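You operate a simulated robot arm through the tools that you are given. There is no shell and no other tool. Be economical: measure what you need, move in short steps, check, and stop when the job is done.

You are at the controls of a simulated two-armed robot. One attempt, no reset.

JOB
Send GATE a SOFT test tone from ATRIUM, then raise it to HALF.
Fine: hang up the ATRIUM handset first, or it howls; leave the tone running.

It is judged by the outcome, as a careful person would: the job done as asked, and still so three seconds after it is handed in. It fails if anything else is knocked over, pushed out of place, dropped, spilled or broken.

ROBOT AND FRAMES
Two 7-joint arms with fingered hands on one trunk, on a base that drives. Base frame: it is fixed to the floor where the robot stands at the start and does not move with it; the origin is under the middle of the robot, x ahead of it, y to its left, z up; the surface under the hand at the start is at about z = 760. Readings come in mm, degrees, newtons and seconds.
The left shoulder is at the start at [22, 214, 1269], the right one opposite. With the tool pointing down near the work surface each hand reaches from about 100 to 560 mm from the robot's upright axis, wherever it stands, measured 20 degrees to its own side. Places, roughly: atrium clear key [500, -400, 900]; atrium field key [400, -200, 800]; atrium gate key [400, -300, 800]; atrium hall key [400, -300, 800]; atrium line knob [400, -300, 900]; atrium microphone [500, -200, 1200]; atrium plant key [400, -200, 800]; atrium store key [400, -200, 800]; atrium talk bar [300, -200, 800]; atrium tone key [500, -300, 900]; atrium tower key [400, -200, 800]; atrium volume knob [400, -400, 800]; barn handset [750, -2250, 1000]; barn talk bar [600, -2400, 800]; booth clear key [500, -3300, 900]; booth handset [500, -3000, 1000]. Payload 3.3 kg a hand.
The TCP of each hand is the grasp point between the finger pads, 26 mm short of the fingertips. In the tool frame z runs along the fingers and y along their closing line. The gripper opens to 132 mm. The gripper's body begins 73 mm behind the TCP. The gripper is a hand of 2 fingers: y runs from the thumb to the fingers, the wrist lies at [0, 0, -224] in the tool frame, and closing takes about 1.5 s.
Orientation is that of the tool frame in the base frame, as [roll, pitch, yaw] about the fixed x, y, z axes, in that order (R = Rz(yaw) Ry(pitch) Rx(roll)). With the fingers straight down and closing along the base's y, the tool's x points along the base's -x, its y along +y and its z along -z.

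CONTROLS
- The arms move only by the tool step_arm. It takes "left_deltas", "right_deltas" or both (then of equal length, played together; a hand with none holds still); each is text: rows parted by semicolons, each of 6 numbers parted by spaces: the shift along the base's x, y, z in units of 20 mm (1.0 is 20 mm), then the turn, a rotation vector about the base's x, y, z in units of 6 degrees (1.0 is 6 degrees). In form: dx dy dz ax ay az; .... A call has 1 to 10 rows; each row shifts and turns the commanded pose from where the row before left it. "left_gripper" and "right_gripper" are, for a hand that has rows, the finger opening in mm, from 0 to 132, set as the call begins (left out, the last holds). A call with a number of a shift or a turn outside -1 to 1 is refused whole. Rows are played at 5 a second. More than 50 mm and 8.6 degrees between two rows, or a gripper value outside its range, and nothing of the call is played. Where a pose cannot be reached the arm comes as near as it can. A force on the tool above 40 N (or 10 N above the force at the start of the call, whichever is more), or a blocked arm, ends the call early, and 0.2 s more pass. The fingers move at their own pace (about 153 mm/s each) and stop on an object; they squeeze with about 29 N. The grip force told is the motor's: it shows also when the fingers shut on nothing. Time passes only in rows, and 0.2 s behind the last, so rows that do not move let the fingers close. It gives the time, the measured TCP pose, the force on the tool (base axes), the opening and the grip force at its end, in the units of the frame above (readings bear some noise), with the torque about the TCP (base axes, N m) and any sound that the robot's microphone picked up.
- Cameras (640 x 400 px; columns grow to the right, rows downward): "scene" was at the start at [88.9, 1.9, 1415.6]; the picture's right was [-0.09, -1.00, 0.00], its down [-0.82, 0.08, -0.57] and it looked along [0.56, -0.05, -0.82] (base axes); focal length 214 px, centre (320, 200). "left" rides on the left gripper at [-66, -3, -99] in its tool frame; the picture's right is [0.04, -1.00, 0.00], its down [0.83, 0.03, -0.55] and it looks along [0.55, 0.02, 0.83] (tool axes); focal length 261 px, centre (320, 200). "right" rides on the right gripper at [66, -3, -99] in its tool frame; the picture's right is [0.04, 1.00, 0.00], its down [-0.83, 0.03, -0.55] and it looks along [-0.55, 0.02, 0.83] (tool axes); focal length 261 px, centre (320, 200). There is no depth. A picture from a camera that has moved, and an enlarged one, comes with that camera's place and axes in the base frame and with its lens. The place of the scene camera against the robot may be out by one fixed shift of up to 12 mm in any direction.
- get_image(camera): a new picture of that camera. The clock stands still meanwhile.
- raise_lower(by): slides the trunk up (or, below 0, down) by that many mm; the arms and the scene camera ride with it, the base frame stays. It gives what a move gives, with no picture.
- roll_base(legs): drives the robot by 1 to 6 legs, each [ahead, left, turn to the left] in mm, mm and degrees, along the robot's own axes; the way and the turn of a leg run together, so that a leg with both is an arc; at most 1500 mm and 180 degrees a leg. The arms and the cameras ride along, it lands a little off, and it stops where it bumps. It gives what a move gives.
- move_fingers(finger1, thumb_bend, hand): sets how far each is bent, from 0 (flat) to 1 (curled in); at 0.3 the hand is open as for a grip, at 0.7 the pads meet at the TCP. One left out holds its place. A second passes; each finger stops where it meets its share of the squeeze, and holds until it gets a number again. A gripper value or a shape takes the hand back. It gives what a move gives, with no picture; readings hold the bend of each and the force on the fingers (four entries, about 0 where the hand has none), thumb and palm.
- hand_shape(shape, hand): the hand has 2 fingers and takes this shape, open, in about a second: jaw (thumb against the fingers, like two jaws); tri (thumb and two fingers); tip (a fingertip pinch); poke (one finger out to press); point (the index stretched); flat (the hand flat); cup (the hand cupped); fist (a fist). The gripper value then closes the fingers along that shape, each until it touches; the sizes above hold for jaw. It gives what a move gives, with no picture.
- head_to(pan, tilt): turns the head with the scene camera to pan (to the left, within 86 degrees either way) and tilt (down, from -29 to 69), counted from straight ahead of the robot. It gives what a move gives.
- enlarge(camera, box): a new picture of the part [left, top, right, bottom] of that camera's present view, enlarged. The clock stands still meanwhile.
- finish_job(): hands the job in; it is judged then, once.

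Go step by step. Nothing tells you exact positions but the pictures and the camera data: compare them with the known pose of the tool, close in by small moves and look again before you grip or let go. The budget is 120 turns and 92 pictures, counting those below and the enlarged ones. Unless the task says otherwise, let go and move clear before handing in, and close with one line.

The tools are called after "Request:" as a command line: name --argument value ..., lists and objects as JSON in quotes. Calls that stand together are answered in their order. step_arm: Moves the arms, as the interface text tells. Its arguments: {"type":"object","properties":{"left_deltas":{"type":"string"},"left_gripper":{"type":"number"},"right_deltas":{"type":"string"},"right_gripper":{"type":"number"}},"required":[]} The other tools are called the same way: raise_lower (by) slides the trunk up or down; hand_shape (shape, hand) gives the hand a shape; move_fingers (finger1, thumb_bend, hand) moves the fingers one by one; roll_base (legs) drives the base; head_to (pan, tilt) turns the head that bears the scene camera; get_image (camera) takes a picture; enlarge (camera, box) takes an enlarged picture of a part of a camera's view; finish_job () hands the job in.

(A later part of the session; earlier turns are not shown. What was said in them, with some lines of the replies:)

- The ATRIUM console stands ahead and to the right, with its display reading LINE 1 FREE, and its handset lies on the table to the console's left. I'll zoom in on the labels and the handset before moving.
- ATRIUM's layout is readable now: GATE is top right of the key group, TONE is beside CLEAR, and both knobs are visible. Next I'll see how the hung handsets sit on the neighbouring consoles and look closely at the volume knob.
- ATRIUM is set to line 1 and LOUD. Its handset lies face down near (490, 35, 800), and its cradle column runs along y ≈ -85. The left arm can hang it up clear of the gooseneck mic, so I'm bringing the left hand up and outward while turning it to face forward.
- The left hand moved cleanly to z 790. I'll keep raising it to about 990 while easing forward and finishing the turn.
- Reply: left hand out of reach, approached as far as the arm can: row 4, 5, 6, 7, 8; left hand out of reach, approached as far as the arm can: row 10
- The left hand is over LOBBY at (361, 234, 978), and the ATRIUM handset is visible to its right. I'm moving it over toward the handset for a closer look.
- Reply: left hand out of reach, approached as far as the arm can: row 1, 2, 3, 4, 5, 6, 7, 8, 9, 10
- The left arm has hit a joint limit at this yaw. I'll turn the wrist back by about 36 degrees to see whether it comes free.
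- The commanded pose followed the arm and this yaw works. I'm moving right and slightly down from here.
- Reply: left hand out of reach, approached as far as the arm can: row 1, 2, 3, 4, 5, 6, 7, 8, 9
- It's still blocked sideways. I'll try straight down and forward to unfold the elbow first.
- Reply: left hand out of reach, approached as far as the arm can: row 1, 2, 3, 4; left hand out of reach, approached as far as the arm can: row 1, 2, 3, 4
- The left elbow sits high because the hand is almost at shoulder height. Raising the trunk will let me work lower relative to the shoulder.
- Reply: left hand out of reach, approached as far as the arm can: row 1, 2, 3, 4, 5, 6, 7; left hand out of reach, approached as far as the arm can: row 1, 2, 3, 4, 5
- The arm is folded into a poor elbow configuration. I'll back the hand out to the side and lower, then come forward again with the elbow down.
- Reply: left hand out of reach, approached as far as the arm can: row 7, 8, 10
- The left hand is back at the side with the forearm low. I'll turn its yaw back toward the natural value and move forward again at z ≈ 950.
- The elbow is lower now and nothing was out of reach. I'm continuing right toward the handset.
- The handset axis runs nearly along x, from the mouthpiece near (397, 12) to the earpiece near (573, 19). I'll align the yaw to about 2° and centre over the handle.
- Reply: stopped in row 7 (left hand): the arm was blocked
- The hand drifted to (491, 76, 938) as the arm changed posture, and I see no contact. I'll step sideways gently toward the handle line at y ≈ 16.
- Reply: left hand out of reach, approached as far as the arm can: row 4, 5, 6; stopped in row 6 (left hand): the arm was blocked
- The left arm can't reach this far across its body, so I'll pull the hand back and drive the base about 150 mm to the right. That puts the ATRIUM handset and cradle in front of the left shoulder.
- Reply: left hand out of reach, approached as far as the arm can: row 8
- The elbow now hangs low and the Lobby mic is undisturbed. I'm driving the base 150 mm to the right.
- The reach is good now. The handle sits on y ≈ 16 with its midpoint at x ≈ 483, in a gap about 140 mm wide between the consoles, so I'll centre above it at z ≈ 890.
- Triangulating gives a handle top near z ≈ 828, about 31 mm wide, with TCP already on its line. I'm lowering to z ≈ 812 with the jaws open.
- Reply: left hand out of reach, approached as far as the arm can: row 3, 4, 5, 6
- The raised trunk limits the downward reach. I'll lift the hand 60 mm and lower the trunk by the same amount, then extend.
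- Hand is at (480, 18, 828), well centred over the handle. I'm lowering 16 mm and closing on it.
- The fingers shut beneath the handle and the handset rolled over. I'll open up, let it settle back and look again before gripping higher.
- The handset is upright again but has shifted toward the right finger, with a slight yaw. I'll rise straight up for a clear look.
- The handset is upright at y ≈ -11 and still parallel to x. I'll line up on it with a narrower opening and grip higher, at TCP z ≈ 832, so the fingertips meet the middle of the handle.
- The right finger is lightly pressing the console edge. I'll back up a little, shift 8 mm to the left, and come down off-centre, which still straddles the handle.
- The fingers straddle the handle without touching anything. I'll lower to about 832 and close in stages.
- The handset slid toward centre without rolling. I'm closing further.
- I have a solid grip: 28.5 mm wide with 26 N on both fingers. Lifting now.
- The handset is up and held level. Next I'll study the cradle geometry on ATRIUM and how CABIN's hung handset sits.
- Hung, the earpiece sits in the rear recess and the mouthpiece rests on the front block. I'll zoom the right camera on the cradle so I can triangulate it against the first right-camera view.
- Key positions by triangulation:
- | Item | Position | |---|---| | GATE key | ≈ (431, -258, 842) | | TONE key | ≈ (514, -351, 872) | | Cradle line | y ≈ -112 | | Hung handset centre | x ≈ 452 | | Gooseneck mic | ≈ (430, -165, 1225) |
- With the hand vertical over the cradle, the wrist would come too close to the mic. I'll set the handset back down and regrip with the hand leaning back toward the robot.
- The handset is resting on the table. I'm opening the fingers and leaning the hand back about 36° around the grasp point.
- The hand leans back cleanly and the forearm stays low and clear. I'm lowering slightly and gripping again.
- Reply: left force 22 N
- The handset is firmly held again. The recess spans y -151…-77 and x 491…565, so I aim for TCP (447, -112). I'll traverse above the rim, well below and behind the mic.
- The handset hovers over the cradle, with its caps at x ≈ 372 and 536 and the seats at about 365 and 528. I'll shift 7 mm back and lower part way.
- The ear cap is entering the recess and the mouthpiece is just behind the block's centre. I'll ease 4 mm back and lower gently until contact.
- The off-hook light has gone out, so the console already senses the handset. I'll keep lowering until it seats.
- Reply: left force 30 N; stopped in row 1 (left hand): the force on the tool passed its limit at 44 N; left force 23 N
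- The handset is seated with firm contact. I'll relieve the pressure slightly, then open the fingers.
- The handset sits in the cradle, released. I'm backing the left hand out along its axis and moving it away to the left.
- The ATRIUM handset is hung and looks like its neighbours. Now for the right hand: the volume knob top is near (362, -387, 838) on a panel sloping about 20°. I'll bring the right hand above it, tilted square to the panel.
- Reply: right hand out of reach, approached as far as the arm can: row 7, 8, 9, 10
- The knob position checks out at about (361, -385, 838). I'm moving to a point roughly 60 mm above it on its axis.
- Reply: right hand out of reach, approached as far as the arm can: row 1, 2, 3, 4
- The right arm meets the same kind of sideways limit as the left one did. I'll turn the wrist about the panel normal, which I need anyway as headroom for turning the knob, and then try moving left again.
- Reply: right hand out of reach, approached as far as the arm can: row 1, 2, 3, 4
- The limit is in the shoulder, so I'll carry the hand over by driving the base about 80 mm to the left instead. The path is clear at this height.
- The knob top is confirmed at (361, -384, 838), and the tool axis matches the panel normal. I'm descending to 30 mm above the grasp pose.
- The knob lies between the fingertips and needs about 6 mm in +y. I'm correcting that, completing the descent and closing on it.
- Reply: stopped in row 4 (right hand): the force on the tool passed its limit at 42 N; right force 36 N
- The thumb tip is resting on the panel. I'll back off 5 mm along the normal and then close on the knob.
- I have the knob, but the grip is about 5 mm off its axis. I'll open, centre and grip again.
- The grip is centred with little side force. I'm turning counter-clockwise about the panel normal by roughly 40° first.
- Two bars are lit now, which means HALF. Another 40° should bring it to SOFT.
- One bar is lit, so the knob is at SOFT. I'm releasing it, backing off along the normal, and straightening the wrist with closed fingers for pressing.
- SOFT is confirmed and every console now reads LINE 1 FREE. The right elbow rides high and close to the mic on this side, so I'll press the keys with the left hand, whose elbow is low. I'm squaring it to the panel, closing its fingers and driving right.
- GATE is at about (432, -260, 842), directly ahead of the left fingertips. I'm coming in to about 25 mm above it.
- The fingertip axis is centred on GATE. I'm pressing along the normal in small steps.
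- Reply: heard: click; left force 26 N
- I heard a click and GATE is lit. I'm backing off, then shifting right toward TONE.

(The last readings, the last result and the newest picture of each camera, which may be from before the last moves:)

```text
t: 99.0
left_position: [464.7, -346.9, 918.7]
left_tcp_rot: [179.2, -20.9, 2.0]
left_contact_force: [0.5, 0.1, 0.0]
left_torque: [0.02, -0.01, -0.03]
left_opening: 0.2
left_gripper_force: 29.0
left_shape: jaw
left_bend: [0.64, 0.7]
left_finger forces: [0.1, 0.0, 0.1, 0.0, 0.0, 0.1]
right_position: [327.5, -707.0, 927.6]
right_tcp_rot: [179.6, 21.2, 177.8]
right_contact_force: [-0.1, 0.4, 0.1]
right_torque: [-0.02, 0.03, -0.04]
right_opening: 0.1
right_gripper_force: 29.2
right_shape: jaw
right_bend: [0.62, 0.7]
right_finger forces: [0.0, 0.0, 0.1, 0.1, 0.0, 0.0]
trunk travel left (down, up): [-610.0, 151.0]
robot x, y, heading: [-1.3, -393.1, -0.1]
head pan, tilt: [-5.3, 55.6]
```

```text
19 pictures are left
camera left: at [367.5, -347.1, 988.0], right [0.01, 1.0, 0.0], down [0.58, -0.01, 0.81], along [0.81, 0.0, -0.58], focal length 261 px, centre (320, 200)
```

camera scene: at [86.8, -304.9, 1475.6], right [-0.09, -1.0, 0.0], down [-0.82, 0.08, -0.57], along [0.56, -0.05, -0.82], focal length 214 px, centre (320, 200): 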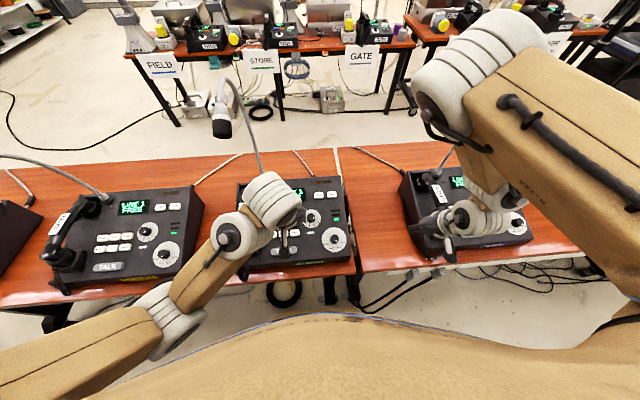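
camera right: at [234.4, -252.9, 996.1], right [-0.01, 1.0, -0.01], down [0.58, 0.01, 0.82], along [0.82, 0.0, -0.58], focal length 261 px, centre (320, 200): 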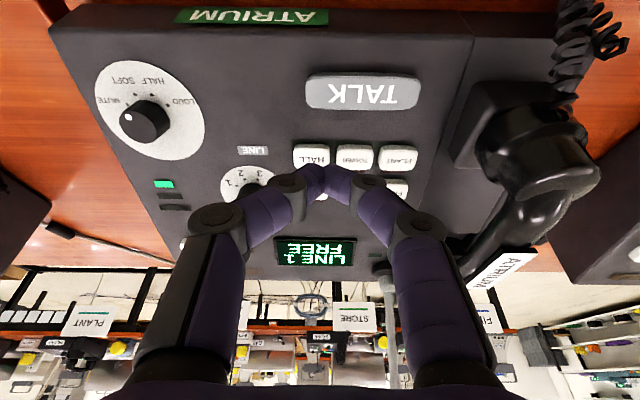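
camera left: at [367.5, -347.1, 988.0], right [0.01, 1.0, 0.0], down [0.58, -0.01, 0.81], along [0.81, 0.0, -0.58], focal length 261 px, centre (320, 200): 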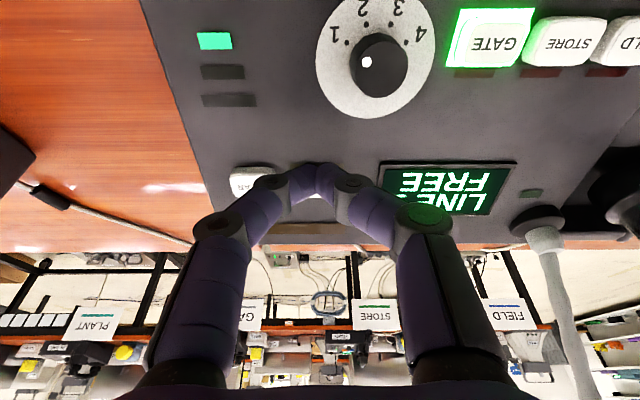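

The right hand is getting near CABIN's handset, so I'll lift it clear first. TONE should be near (510, -350, 872), and I'm lining the left fingertip up above it.

Request:
step_arm --right_deltas "-0.34 0 0.94 0 0 0;-0.34 0 0.94 0 0 0;-0.34 0 0.94 0 0 0;0 0 0.5 0 0 0" --left_deltas "0.35 -0.04 0.05 0 0 0;0.35 -0.04 0 0 0 0;0.35 -0.04 0 0 0 0;0.3 -0.03 0 0 0 0"

Request:
enlarge --camera "left" --box '[180, 60, 480, 260]'

Request:
get_image --camera "scene"

```text
t: 100.0
left_position: [489.6, -349.1, 919.2]
left_tcp_rot: [179.1, -20.9, 2.1]
left_contact_force: [0.0, 0.2, -0.3]
left_torque: [-0.01, -0.01, -0.01]
left_opening: 0.1
left_gripper_force: 29.2
left_shape: jaw
left_bend: [0.64, 0.7]
left_finger forces: [0.0, 0.1, 0.0, 0.1, 0.0, 0.0]
right_position: [301.6, -710.0, 990.1]
right_tcp_rot: [179.2, 20.5, 176.3]
right_contact_force: [-0.9, -0.4, -0.2]
right_torque: [0.02, 0.03, 0.01]
right_opening: 0.0
right_gripper_force: 29.0
right_shape: jaw
right_bend: [0.62, 0.7]
right_finger forces: [0.0, 0.0, 0.0, 0.0, 0.1, 0.1]
trunk travel left (down, up): [-610.0, 151.0]
robot x, y, heading: [-6.0, -393.8, -0.2]
head pan, tilt: [-5.3, 55.6]
```

```text
2.00 times, centred on (330, 160) of left
camera zoom: at [393.5, -350.4, 988.8], right [0.01, 1.0, 0.0], down [0.58, -0.01, 0.81], along [0.81, 0.0, -0.58], focal length 521 px, centre (300, 280)
```

zoom: 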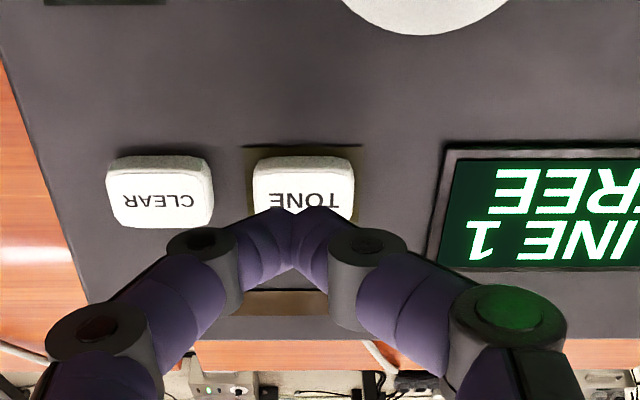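

```text
17 pictures are left
camera scene: at [84.7, -391.1, 1475.6], right [-0.09, -1.0, 0.0], down [-0.82, 0.08, -0.57], along [0.56, -0.05, -0.82], focal length 214 px, centre (320, 200)
```

scene: 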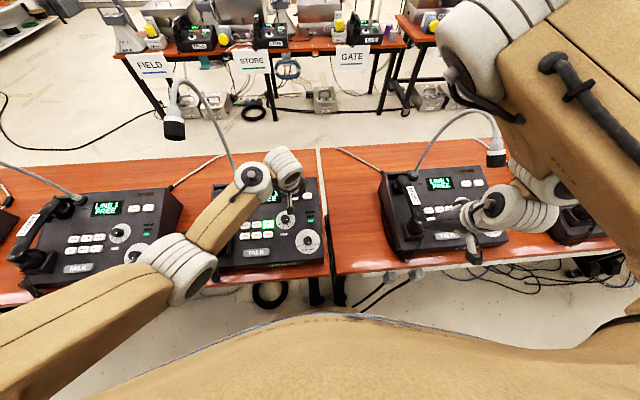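

The fingertip is aimed at TONE, now at about (509, -349, 872). Pressing it.

Request:
step_arm --left_deltas "0.18 0 -0.47 0 0 0;0.18 0 -0.47 0 0 0;0.09 0 -0.23 0 0 0;0.05 0 -0.14 0 0 0"

Request:
enlarge --camera "left" --box '[80, 0, 560, 300]'

```text
t: 101.0
left_position: [500.9, -349.7, 894.2]
left_tcp_rot: [179.2, -20.8, 2.1]
left_contact_force: [-1.0, 0.1, 1.9]
left_torque: [-0.05, 0.02, 0.02]
left_opening: 0.0
left_gripper_force: 28.5
left_shape: jaw
left_bend: [0.64, 0.7]
left_finger forces: [0.0, 0.0, 0.1, 0.1, 0.0, 0.1]
right_position: [305.9, -709.9, 992.5]
right_tcp_rot: [178.8, 20.9, 176.1]
right_contact_force: [-0.3, -0.1, -0.2]
right_torque: [0.0, 0.02, 0.01]
right_opening: 0.1
right_gripper_force: 29.7
right_shape: jaw
right_bend: [0.62, 0.7]
right_finger forces: [0.1, 0.1, 0.0, 0.1, 0.0, 0.0]
trunk travel left (down, up): [-610.0, 151.0]
robot x, y, heading: [0.8, -390.3, 0.0]
head pan, tilt: [-5.3, 55.6]
heard: click
```

```text
1.33 times, centred on (320, 150) of left
camera zoom: at [404.0, -350.3, 963.2], right [0.01, 1.0, 0.0], down [0.58, -0.01, 0.81], along [0.81, 0.0, -0.58], focal length 348 px, centre (320, 267)
```

zoom: 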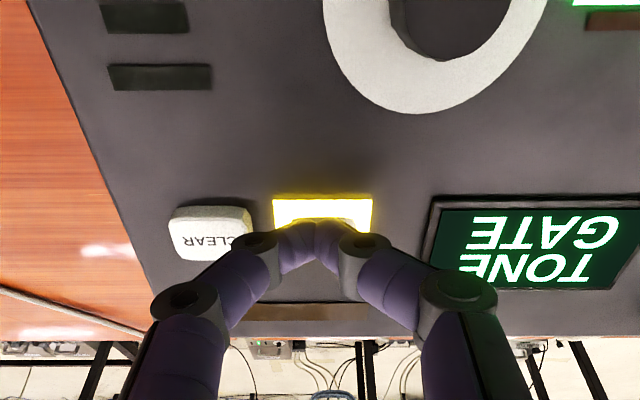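

The display reads TONE GATE and the TONE key is lit, so the tone is running at SOFT. I'm backing off and bringing the left hand over to the volume knob for the move to HALF.

Request:
step_arm --left_deltas "-0.36 0 0.93 0 0 0;-0.36 0 0.93 0 0 0;-0.36 0 0.93 0 0 0;-1 -0.3 0 0 0 0;-1 -0.3 0 0 0 0;-1 -0.3 0 0 0 0;-1 -0.3 0 0 0 0;-1 -0.3 0 0 0 0;-0.9 -0.3 0 0 0 0"

Request:
step_arm --left_deltas "0 0 0 -0.34 0 0.94;0 0 0 -0.34 0 0.94;0 0 0 -0.34 0 0.94;0 0 0 -0.34 0 0.94;0 0 0 -0.34 0 0.94;0 0 0 -0.34 0 0.94" --left_gripper 54

Request:
get_image --camera "left"

```text
t: 103.0
left_position: [368.8, -372.0, 949.0]
left_tcp_rot: [-179.5, -21.4, 2.4]
left_contact_force: [0.1, 0.1, 0.2]
left_torque: [0.01, 0.01, 0.01]
left_opening: 0.1
left_gripper_force: 28.6
left_shape: jaw
left_bend: [0.64, 0.7]
left_finger forces: [0.0, 0.1, 0.0, 0.0, 0.0, 0.0]
right_position: [306.9, -709.2, 992.8]
right_tcp_rot: [178.9, 21.3, 176.2]
right_contact_force: [0.9, -0.7, -0.1]
right_torque: [0.0, 0.0, 0.01]
right_opening: 0.0
right_gripper_force: 29.3
right_shape: jaw
right_bend: [0.62, 0.7]
right_finger forces: [0.0, 0.1, 0.1, 0.0, 0.0, 0.0]
trunk travel left (down, up): [-610.0, 151.0]
robot x, y, heading: [-4.4, -391.5, 0.3]
head pan, tilt: [-5.3, 55.6]
```

```text
t: 104.4
left_position: [359.8, -387.2, 950.7]
left_tcp_rot: [167.4, -16.3, 40.0]
left_contact_force: [-0.1, 0.0, 0.1]
left_torque: [0.0, 0.04, 0.0]
left_opening: 53.4
left_gripper_force: 0.1
left_shape: jaw
left_bend: [0.73, 0.7]
left_finger forces: [0.1, 0.0, 0.1, 0.0, 0.1, 0.1]
right_position: [306.6, -709.7, 992.6]
right_tcp_rot: [179.0, 21.2, 176.3]
right_contact_force: [0.1, -0.2, -0.4]
right_torque: [0.0, -0.01, -0.01]
right_opening: 0.0
right_gripper_force: 29.0
right_shape: jaw
right_bend: [0.62, 0.7]
right_finger forces: [0.0, 0.1, 0.0, 0.0, 0.0, 0.0]
trunk travel left (down, up): [-610.0, 151.0]
robot x, y, heading: [-4.4, -391.7, -0.0]
head pan, tilt: [-5.3, 55.6]
```

```text
15 pictures are left
camera left: at [274.4, -426.7, 1023.4], right [-0.55, 0.81, -0.2], down [0.44, 0.48, 0.76], along [0.71, 0.33, -0.62], focal length 261 px, centre (320, 200)
```

left: 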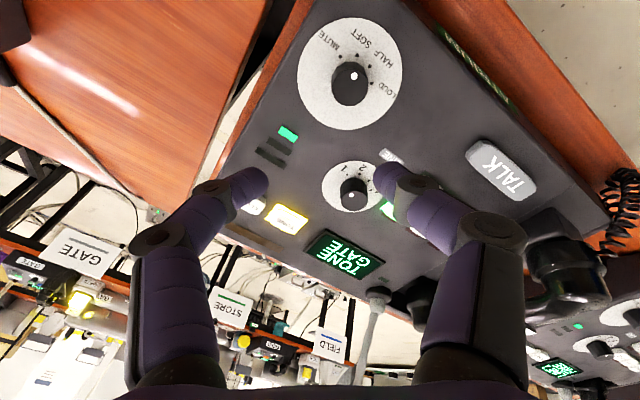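

The knob reads (359, -385, 838) from here too. I'm descending onto it along the panel normal.

Request:
step_arm --left_deltas "-0.17 0 -0.85 0 0 0;-0.17 0 -0.85 0 0 0;-0.17 0 -0.85 0 0 0;-0.17 0.03 -0.85 0 0 0" --left_gripper 54

Request:
step_arm --left_deltas "0.18 0 -0.5 0 0 0;0.18 0 -0.5 0 0 0;0.12 0 -0.35 0 0 0"

Request:
get_image --camera "left"

```text
t: 105.4
left_position: [350.5, -385.7, 882.9]
left_tcp_rot: [167.4, -16.6, 39.9]
left_contact_force: [0.7, -0.4, -0.2]
left_torque: [0.0, 0.0, 0.01]
left_opening: 53.5
left_gripper_force: 0.2
left_shape: jaw
left_bend: [0.73, 0.7]
left_finger forces: [0.1, 0.0, 0.1, 0.0, 0.1, 0.0]
right_position: [306.2, -710.1, 993.7]
right_tcp_rot: [179.0, 21.2, 176.2]
right_contact_force: [0.4, 0.4, 0.1]
right_torque: [-0.03, -0.02, 0.02]
right_opening: 0.0
right_gripper_force: 28.5
right_shape: jaw
right_bend: [0.62, 0.7]
right_finger forces: [0.0, 0.0, 0.0, 0.0, 0.0, 0.1]
trunk travel left (down, up): [-610.0, 151.0]
robot x, y, heading: [-4.6, -393.3, 0.1]
head pan, tilt: [-5.3, 55.6]
```

```text
t: 106.2
left_position: [357.7, -385.2, 854.3]
left_tcp_rot: [167.3, -16.7, 39.9]
left_contact_force: [-0.3, 1.0, -0.1]
left_torque: [-0.01, -0.01, 0.0]
left_opening: 53.4
left_gripper_force: 0.0
left_shape: jaw
left_bend: [0.73, 0.7]
left_finger forces: [0.1, 0.1, 0.1, 0.0, 0.0, 0.0]
right_position: [306.3, -710.1, 993.7]
right_tcp_rot: [179.0, 21.1, 176.3]
right_contact_force: [0.4, 0.1, 0.3]
right_torque: [0.02, -0.03, 0.03]
right_opening: 0.2
right_gripper_force: 29.2
right_shape: jaw
right_bend: [0.62, 0.7]
right_finger forces: [0.1, 0.1, 0.0, 0.0, 0.0, 0.1]
trunk travel left (down, up): [-610.0, 151.0]
robot x, y, heading: [-3.7, -394.0, -0.1]
head pan, tilt: [-5.3, 55.6]
```

```text
14 pictures are left
camera left: at [272.7, -425.2, 928.6], right [-0.55, 0.81, -0.2], down [0.44, 0.48, 0.76], along [0.71, 0.33, -0.62], focal length 261 px, centre (320, 200)
```

left: 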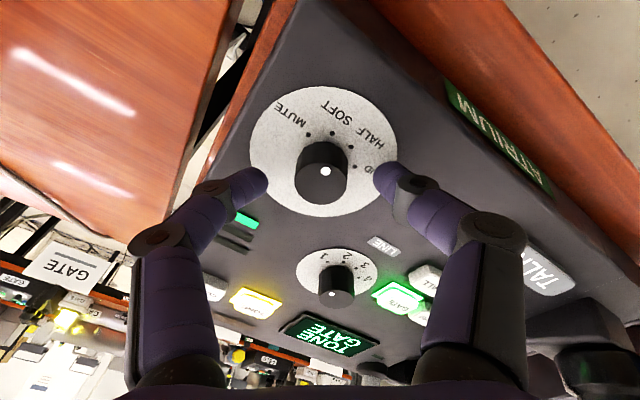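

The knob is centred between the fingertips and nothing is touching. I'm dropping 2 mm more and closing.

Request:
step_arm --left_deltas "0.03 -0.03 -0.1 0 0 0;0 0 0 0 0 0;0 0 0 0 0 0;0 0 0 0 0 0;0 0 0 0 0 0" --left_gripper 15

Request:
get_image --camera "left"

```text
t: 107.4
left_position: [357.2, -385.7, 853.6]
left_tcp_rot: [167.2, -16.5, 40.0]
left_contact_force: [-1.2, 2.2, 1.8]
left_torque: [0.08, 0.03, 0.01]
left_opening: 20.2
left_gripper_force: 29.0
left_shape: jaw
left_bend: [0.73, 0.7]
left_finger forces: [25.6, 0.1, 0.0, 0.1, 27.7, 0.0]
right_position: [306.9, -710.4, 992.9]
right_tcp_rot: [179.1, 21.3, 176.2]
right_contact_force: [0.2, -0.2, 0.9]
right_torque: [0.0, 0.01, 0.01]
right_opening: 0.0
right_gripper_force: 29.2
right_shape: jaw
right_bend: [0.62, 0.7]
right_finger forces: [0.1, 0.0, 0.0, 0.0, 0.1, 0.0]
trunk travel left (down, up): [-610.0, 151.0]
robot x, y, heading: [-1.9, -392.8, 0.1]
head pan, tilt: [-5.3, 55.6]
```

```text
13 pictures are left
camera left: at [272.9, -425.4, 926.5], right [-0.55, 0.81, -0.2], down [0.44, 0.48, 0.76], along [0.71, 0.33, -0.62], focal length 261 px, centre (320, 200)
```

left: 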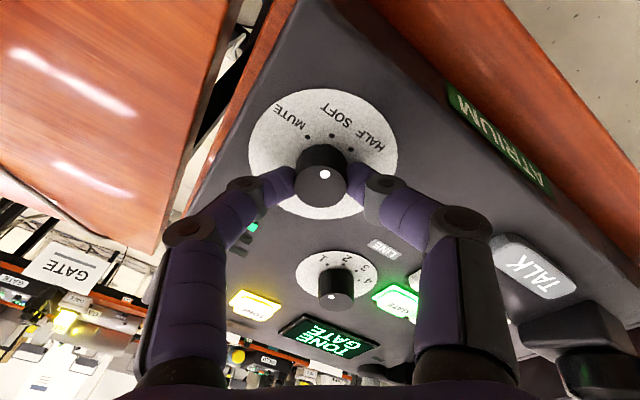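

Gripped. I'm turning clockwise by about 40°, from SOFT to HALF.

Request:
step_arm --left_deltas "0 0 0 0.34 0 -0.94;0 0 0 0.34 0 -0.94;0 0 0 0.34 0 -0.94;0 0 0 0.34 0 -0.94;0 0 0 0.34 0 -0.94;0 0 0 0.34 0 -0.94;0 0 0 0.22 0 -0.63"

Request:
get_image --camera "left"

```text
t: 109.0
left_position: [358.4, -386.7, 853.3]
left_tcp_rot: [-179.5, -20.9, -2.3]
left_contact_force: [4.5, -1.5, 2.1]
left_torque: [-0.18, -0.04, -0.09]
left_opening: 20.2
left_gripper_force: 28.9
left_shape: jaw
left_bend: [0.73, 0.7]
left_finger forces: [28.8, 0.0, 0.0, 0.1, 26.8, 0.1]
right_position: [305.9, -710.7, 993.5]
right_tcp_rot: [179.0, 21.1, 176.2]
right_contact_force: [-0.2, -0.1, -0.1]
right_torque: [0.01, -0.03, 0.0]
right_opening: 0.0
right_gripper_force: 28.9
right_shape: jaw
right_bend: [0.62, 0.7]
right_finger forces: [0.1, 0.1, 0.0, 0.1, 0.0, 0.1]
trunk travel left (down, up): [-610.0, 151.0]
robot x, y, heading: [-3.3, -395.9, 0.3]
head pan, tilt: [-5.3, 55.6]
```

```text
12 pictures are left
camera left: at [261.0, -381.5, 922.0], right [0.07, 1.0, 0.02], down [0.58, -0.06, 0.81], along [0.81, -0.05, -0.58], focal length 261 px, centre (320, 200)
```

left: 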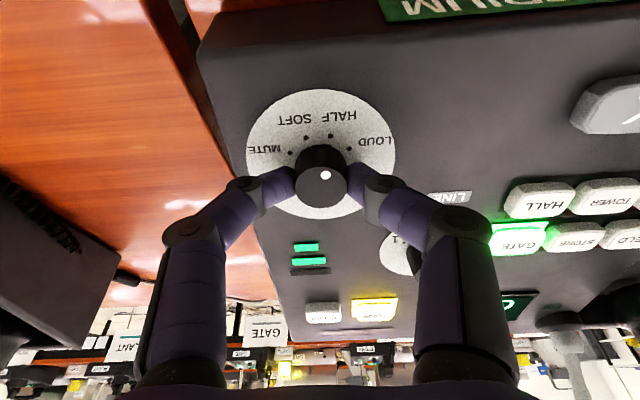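

Two bars are lit, which means HALF, with TONE and GATE still lit. I'm releasing the knob and backing straight off.

Request:
step_arm --left_deltas "0 0 0 0 0 0;0 0 0 0 0 0;0 0 0 0 0 0;-0.34 0 0.94 0 0 0;-0.34 0 0.94 0 0 0;-0.34 0 0.94 0 0 0;-0.34 0 0.94 0 0 0;-0.5 0 0.7 0 0 0" --left_gripper 54

Request:
get_image --camera "left"

Request:
get_image --camera "scene"

```text
t: 110.8
left_position: [322.2, -386.8, 944.9]
left_tcp_rot: [-179.4, -20.9, -2.2]
left_contact_force: [0.7, -0.5, -0.5]
left_torque: [0.01, 0.0, -0.01]
left_opening: 53.6
left_gripper_force: 0.0
left_shape: jaw
left_bend: [0.73, 0.7]
left_finger forces: [0.1, 0.1, 0.1, 0.0, 0.1, 0.0]
right_position: [305.7, -709.3, 992.6]
right_tcp_rot: [179.0, 21.1, 176.2]
right_contact_force: [0.3, 1.0, -0.2]
right_torque: [0.0, -0.02, -0.01]
right_opening: 0.1
right_gripper_force: 28.9
right_shape: jaw
right_bend: [0.62, 0.7]
right_finger forces: [0.0, 0.1, 0.0, 0.1, 0.0, 0.1]
trunk travel left (down, up): [-610.0, 151.0]
robot x, y, heading: [-4.7, -394.4, -0.0]
head pan, tilt: [-5.3, 55.6]
```

```text
11 pictures are left
camera left: at [224.1, -381.3, 1013.1], right [0.07, 1.0, 0.03], down [0.58, -0.06, 0.81], along [0.81, -0.04, -0.58], focal length 261 px, centre (320, 200)
```

left: 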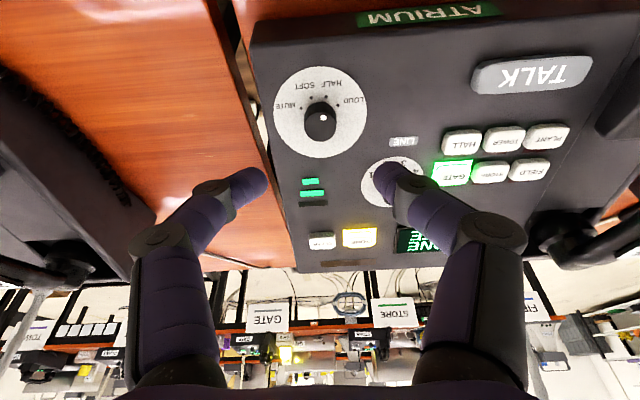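

```text
10 pictures are left
camera scene: at [84.3, -391.2, 1475.6], right [-0.09, -1.0, 0.0], down [-0.82, 0.08, -0.57], along [0.56, -0.05, -0.82], focal length 214 px, centre (320, 200)
```

scene: 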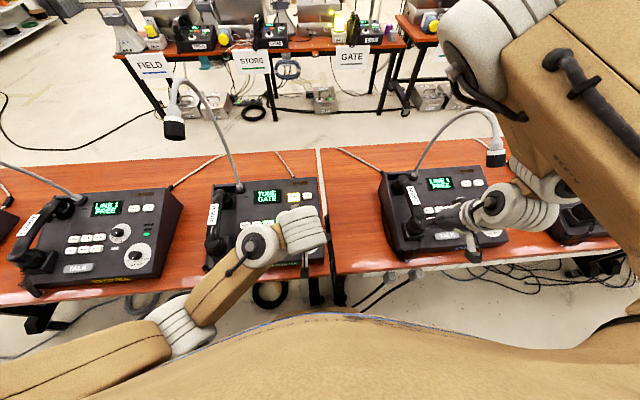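

Everything is as asked: TONE GATE on the display, two bars at HALF, handset hung and GATE's lamp lit. One last close check of the handset and CABIN.

Request:
enlarge --camera "scene" --box '[190, 130, 350, 290]'

Request:
enlarge --camera "scene" --box '[360, 130, 540, 270]'

```text
2.50 times, centred on (270, 210) of scene
camera zoom: at [84.3, -391.2, 1475.6], right [-0.09, -1.0, 0.0], down [-0.82, 0.08, -0.57], along [0.56, -0.05, -0.82], focal length 536 px, centre (445, 175)
```

zoom: 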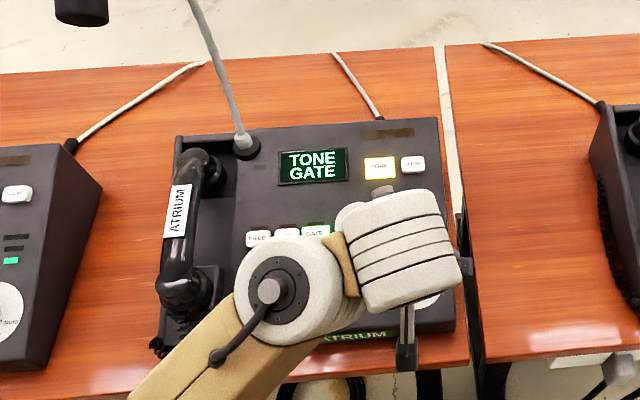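

```text
2.86 times, centred on (450, 200) of scene
camera zoom: at [84.3, -391.2, 1475.6], right [-0.09, -1.0, 0.0], down [-0.82, 0.08, -0.57], along [0.56, -0.05, -0.82], focal length 613 px, centre (-51, 200)
```

zoom: 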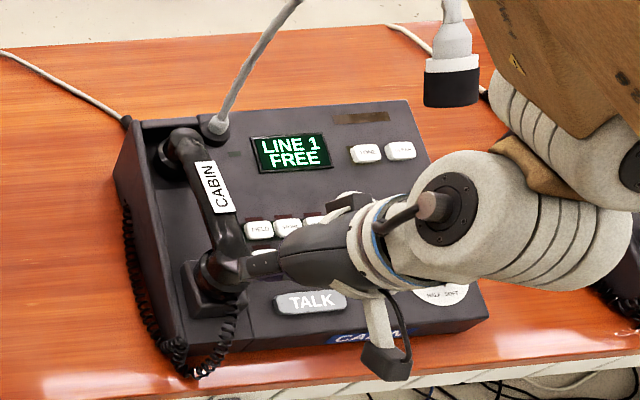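

The ATRIUM handset is seated, the tone to GATE is running at HALF, CABIN and its mic look undisturbed, and both hands are clear of everything. Handing in.

Request:
finish_job

```text
The job is handed in.
```

The ATRIUM handset was hung up first; the test tone then went to GATE at SOFT, was raised to HALF, and was still running when I handed in.
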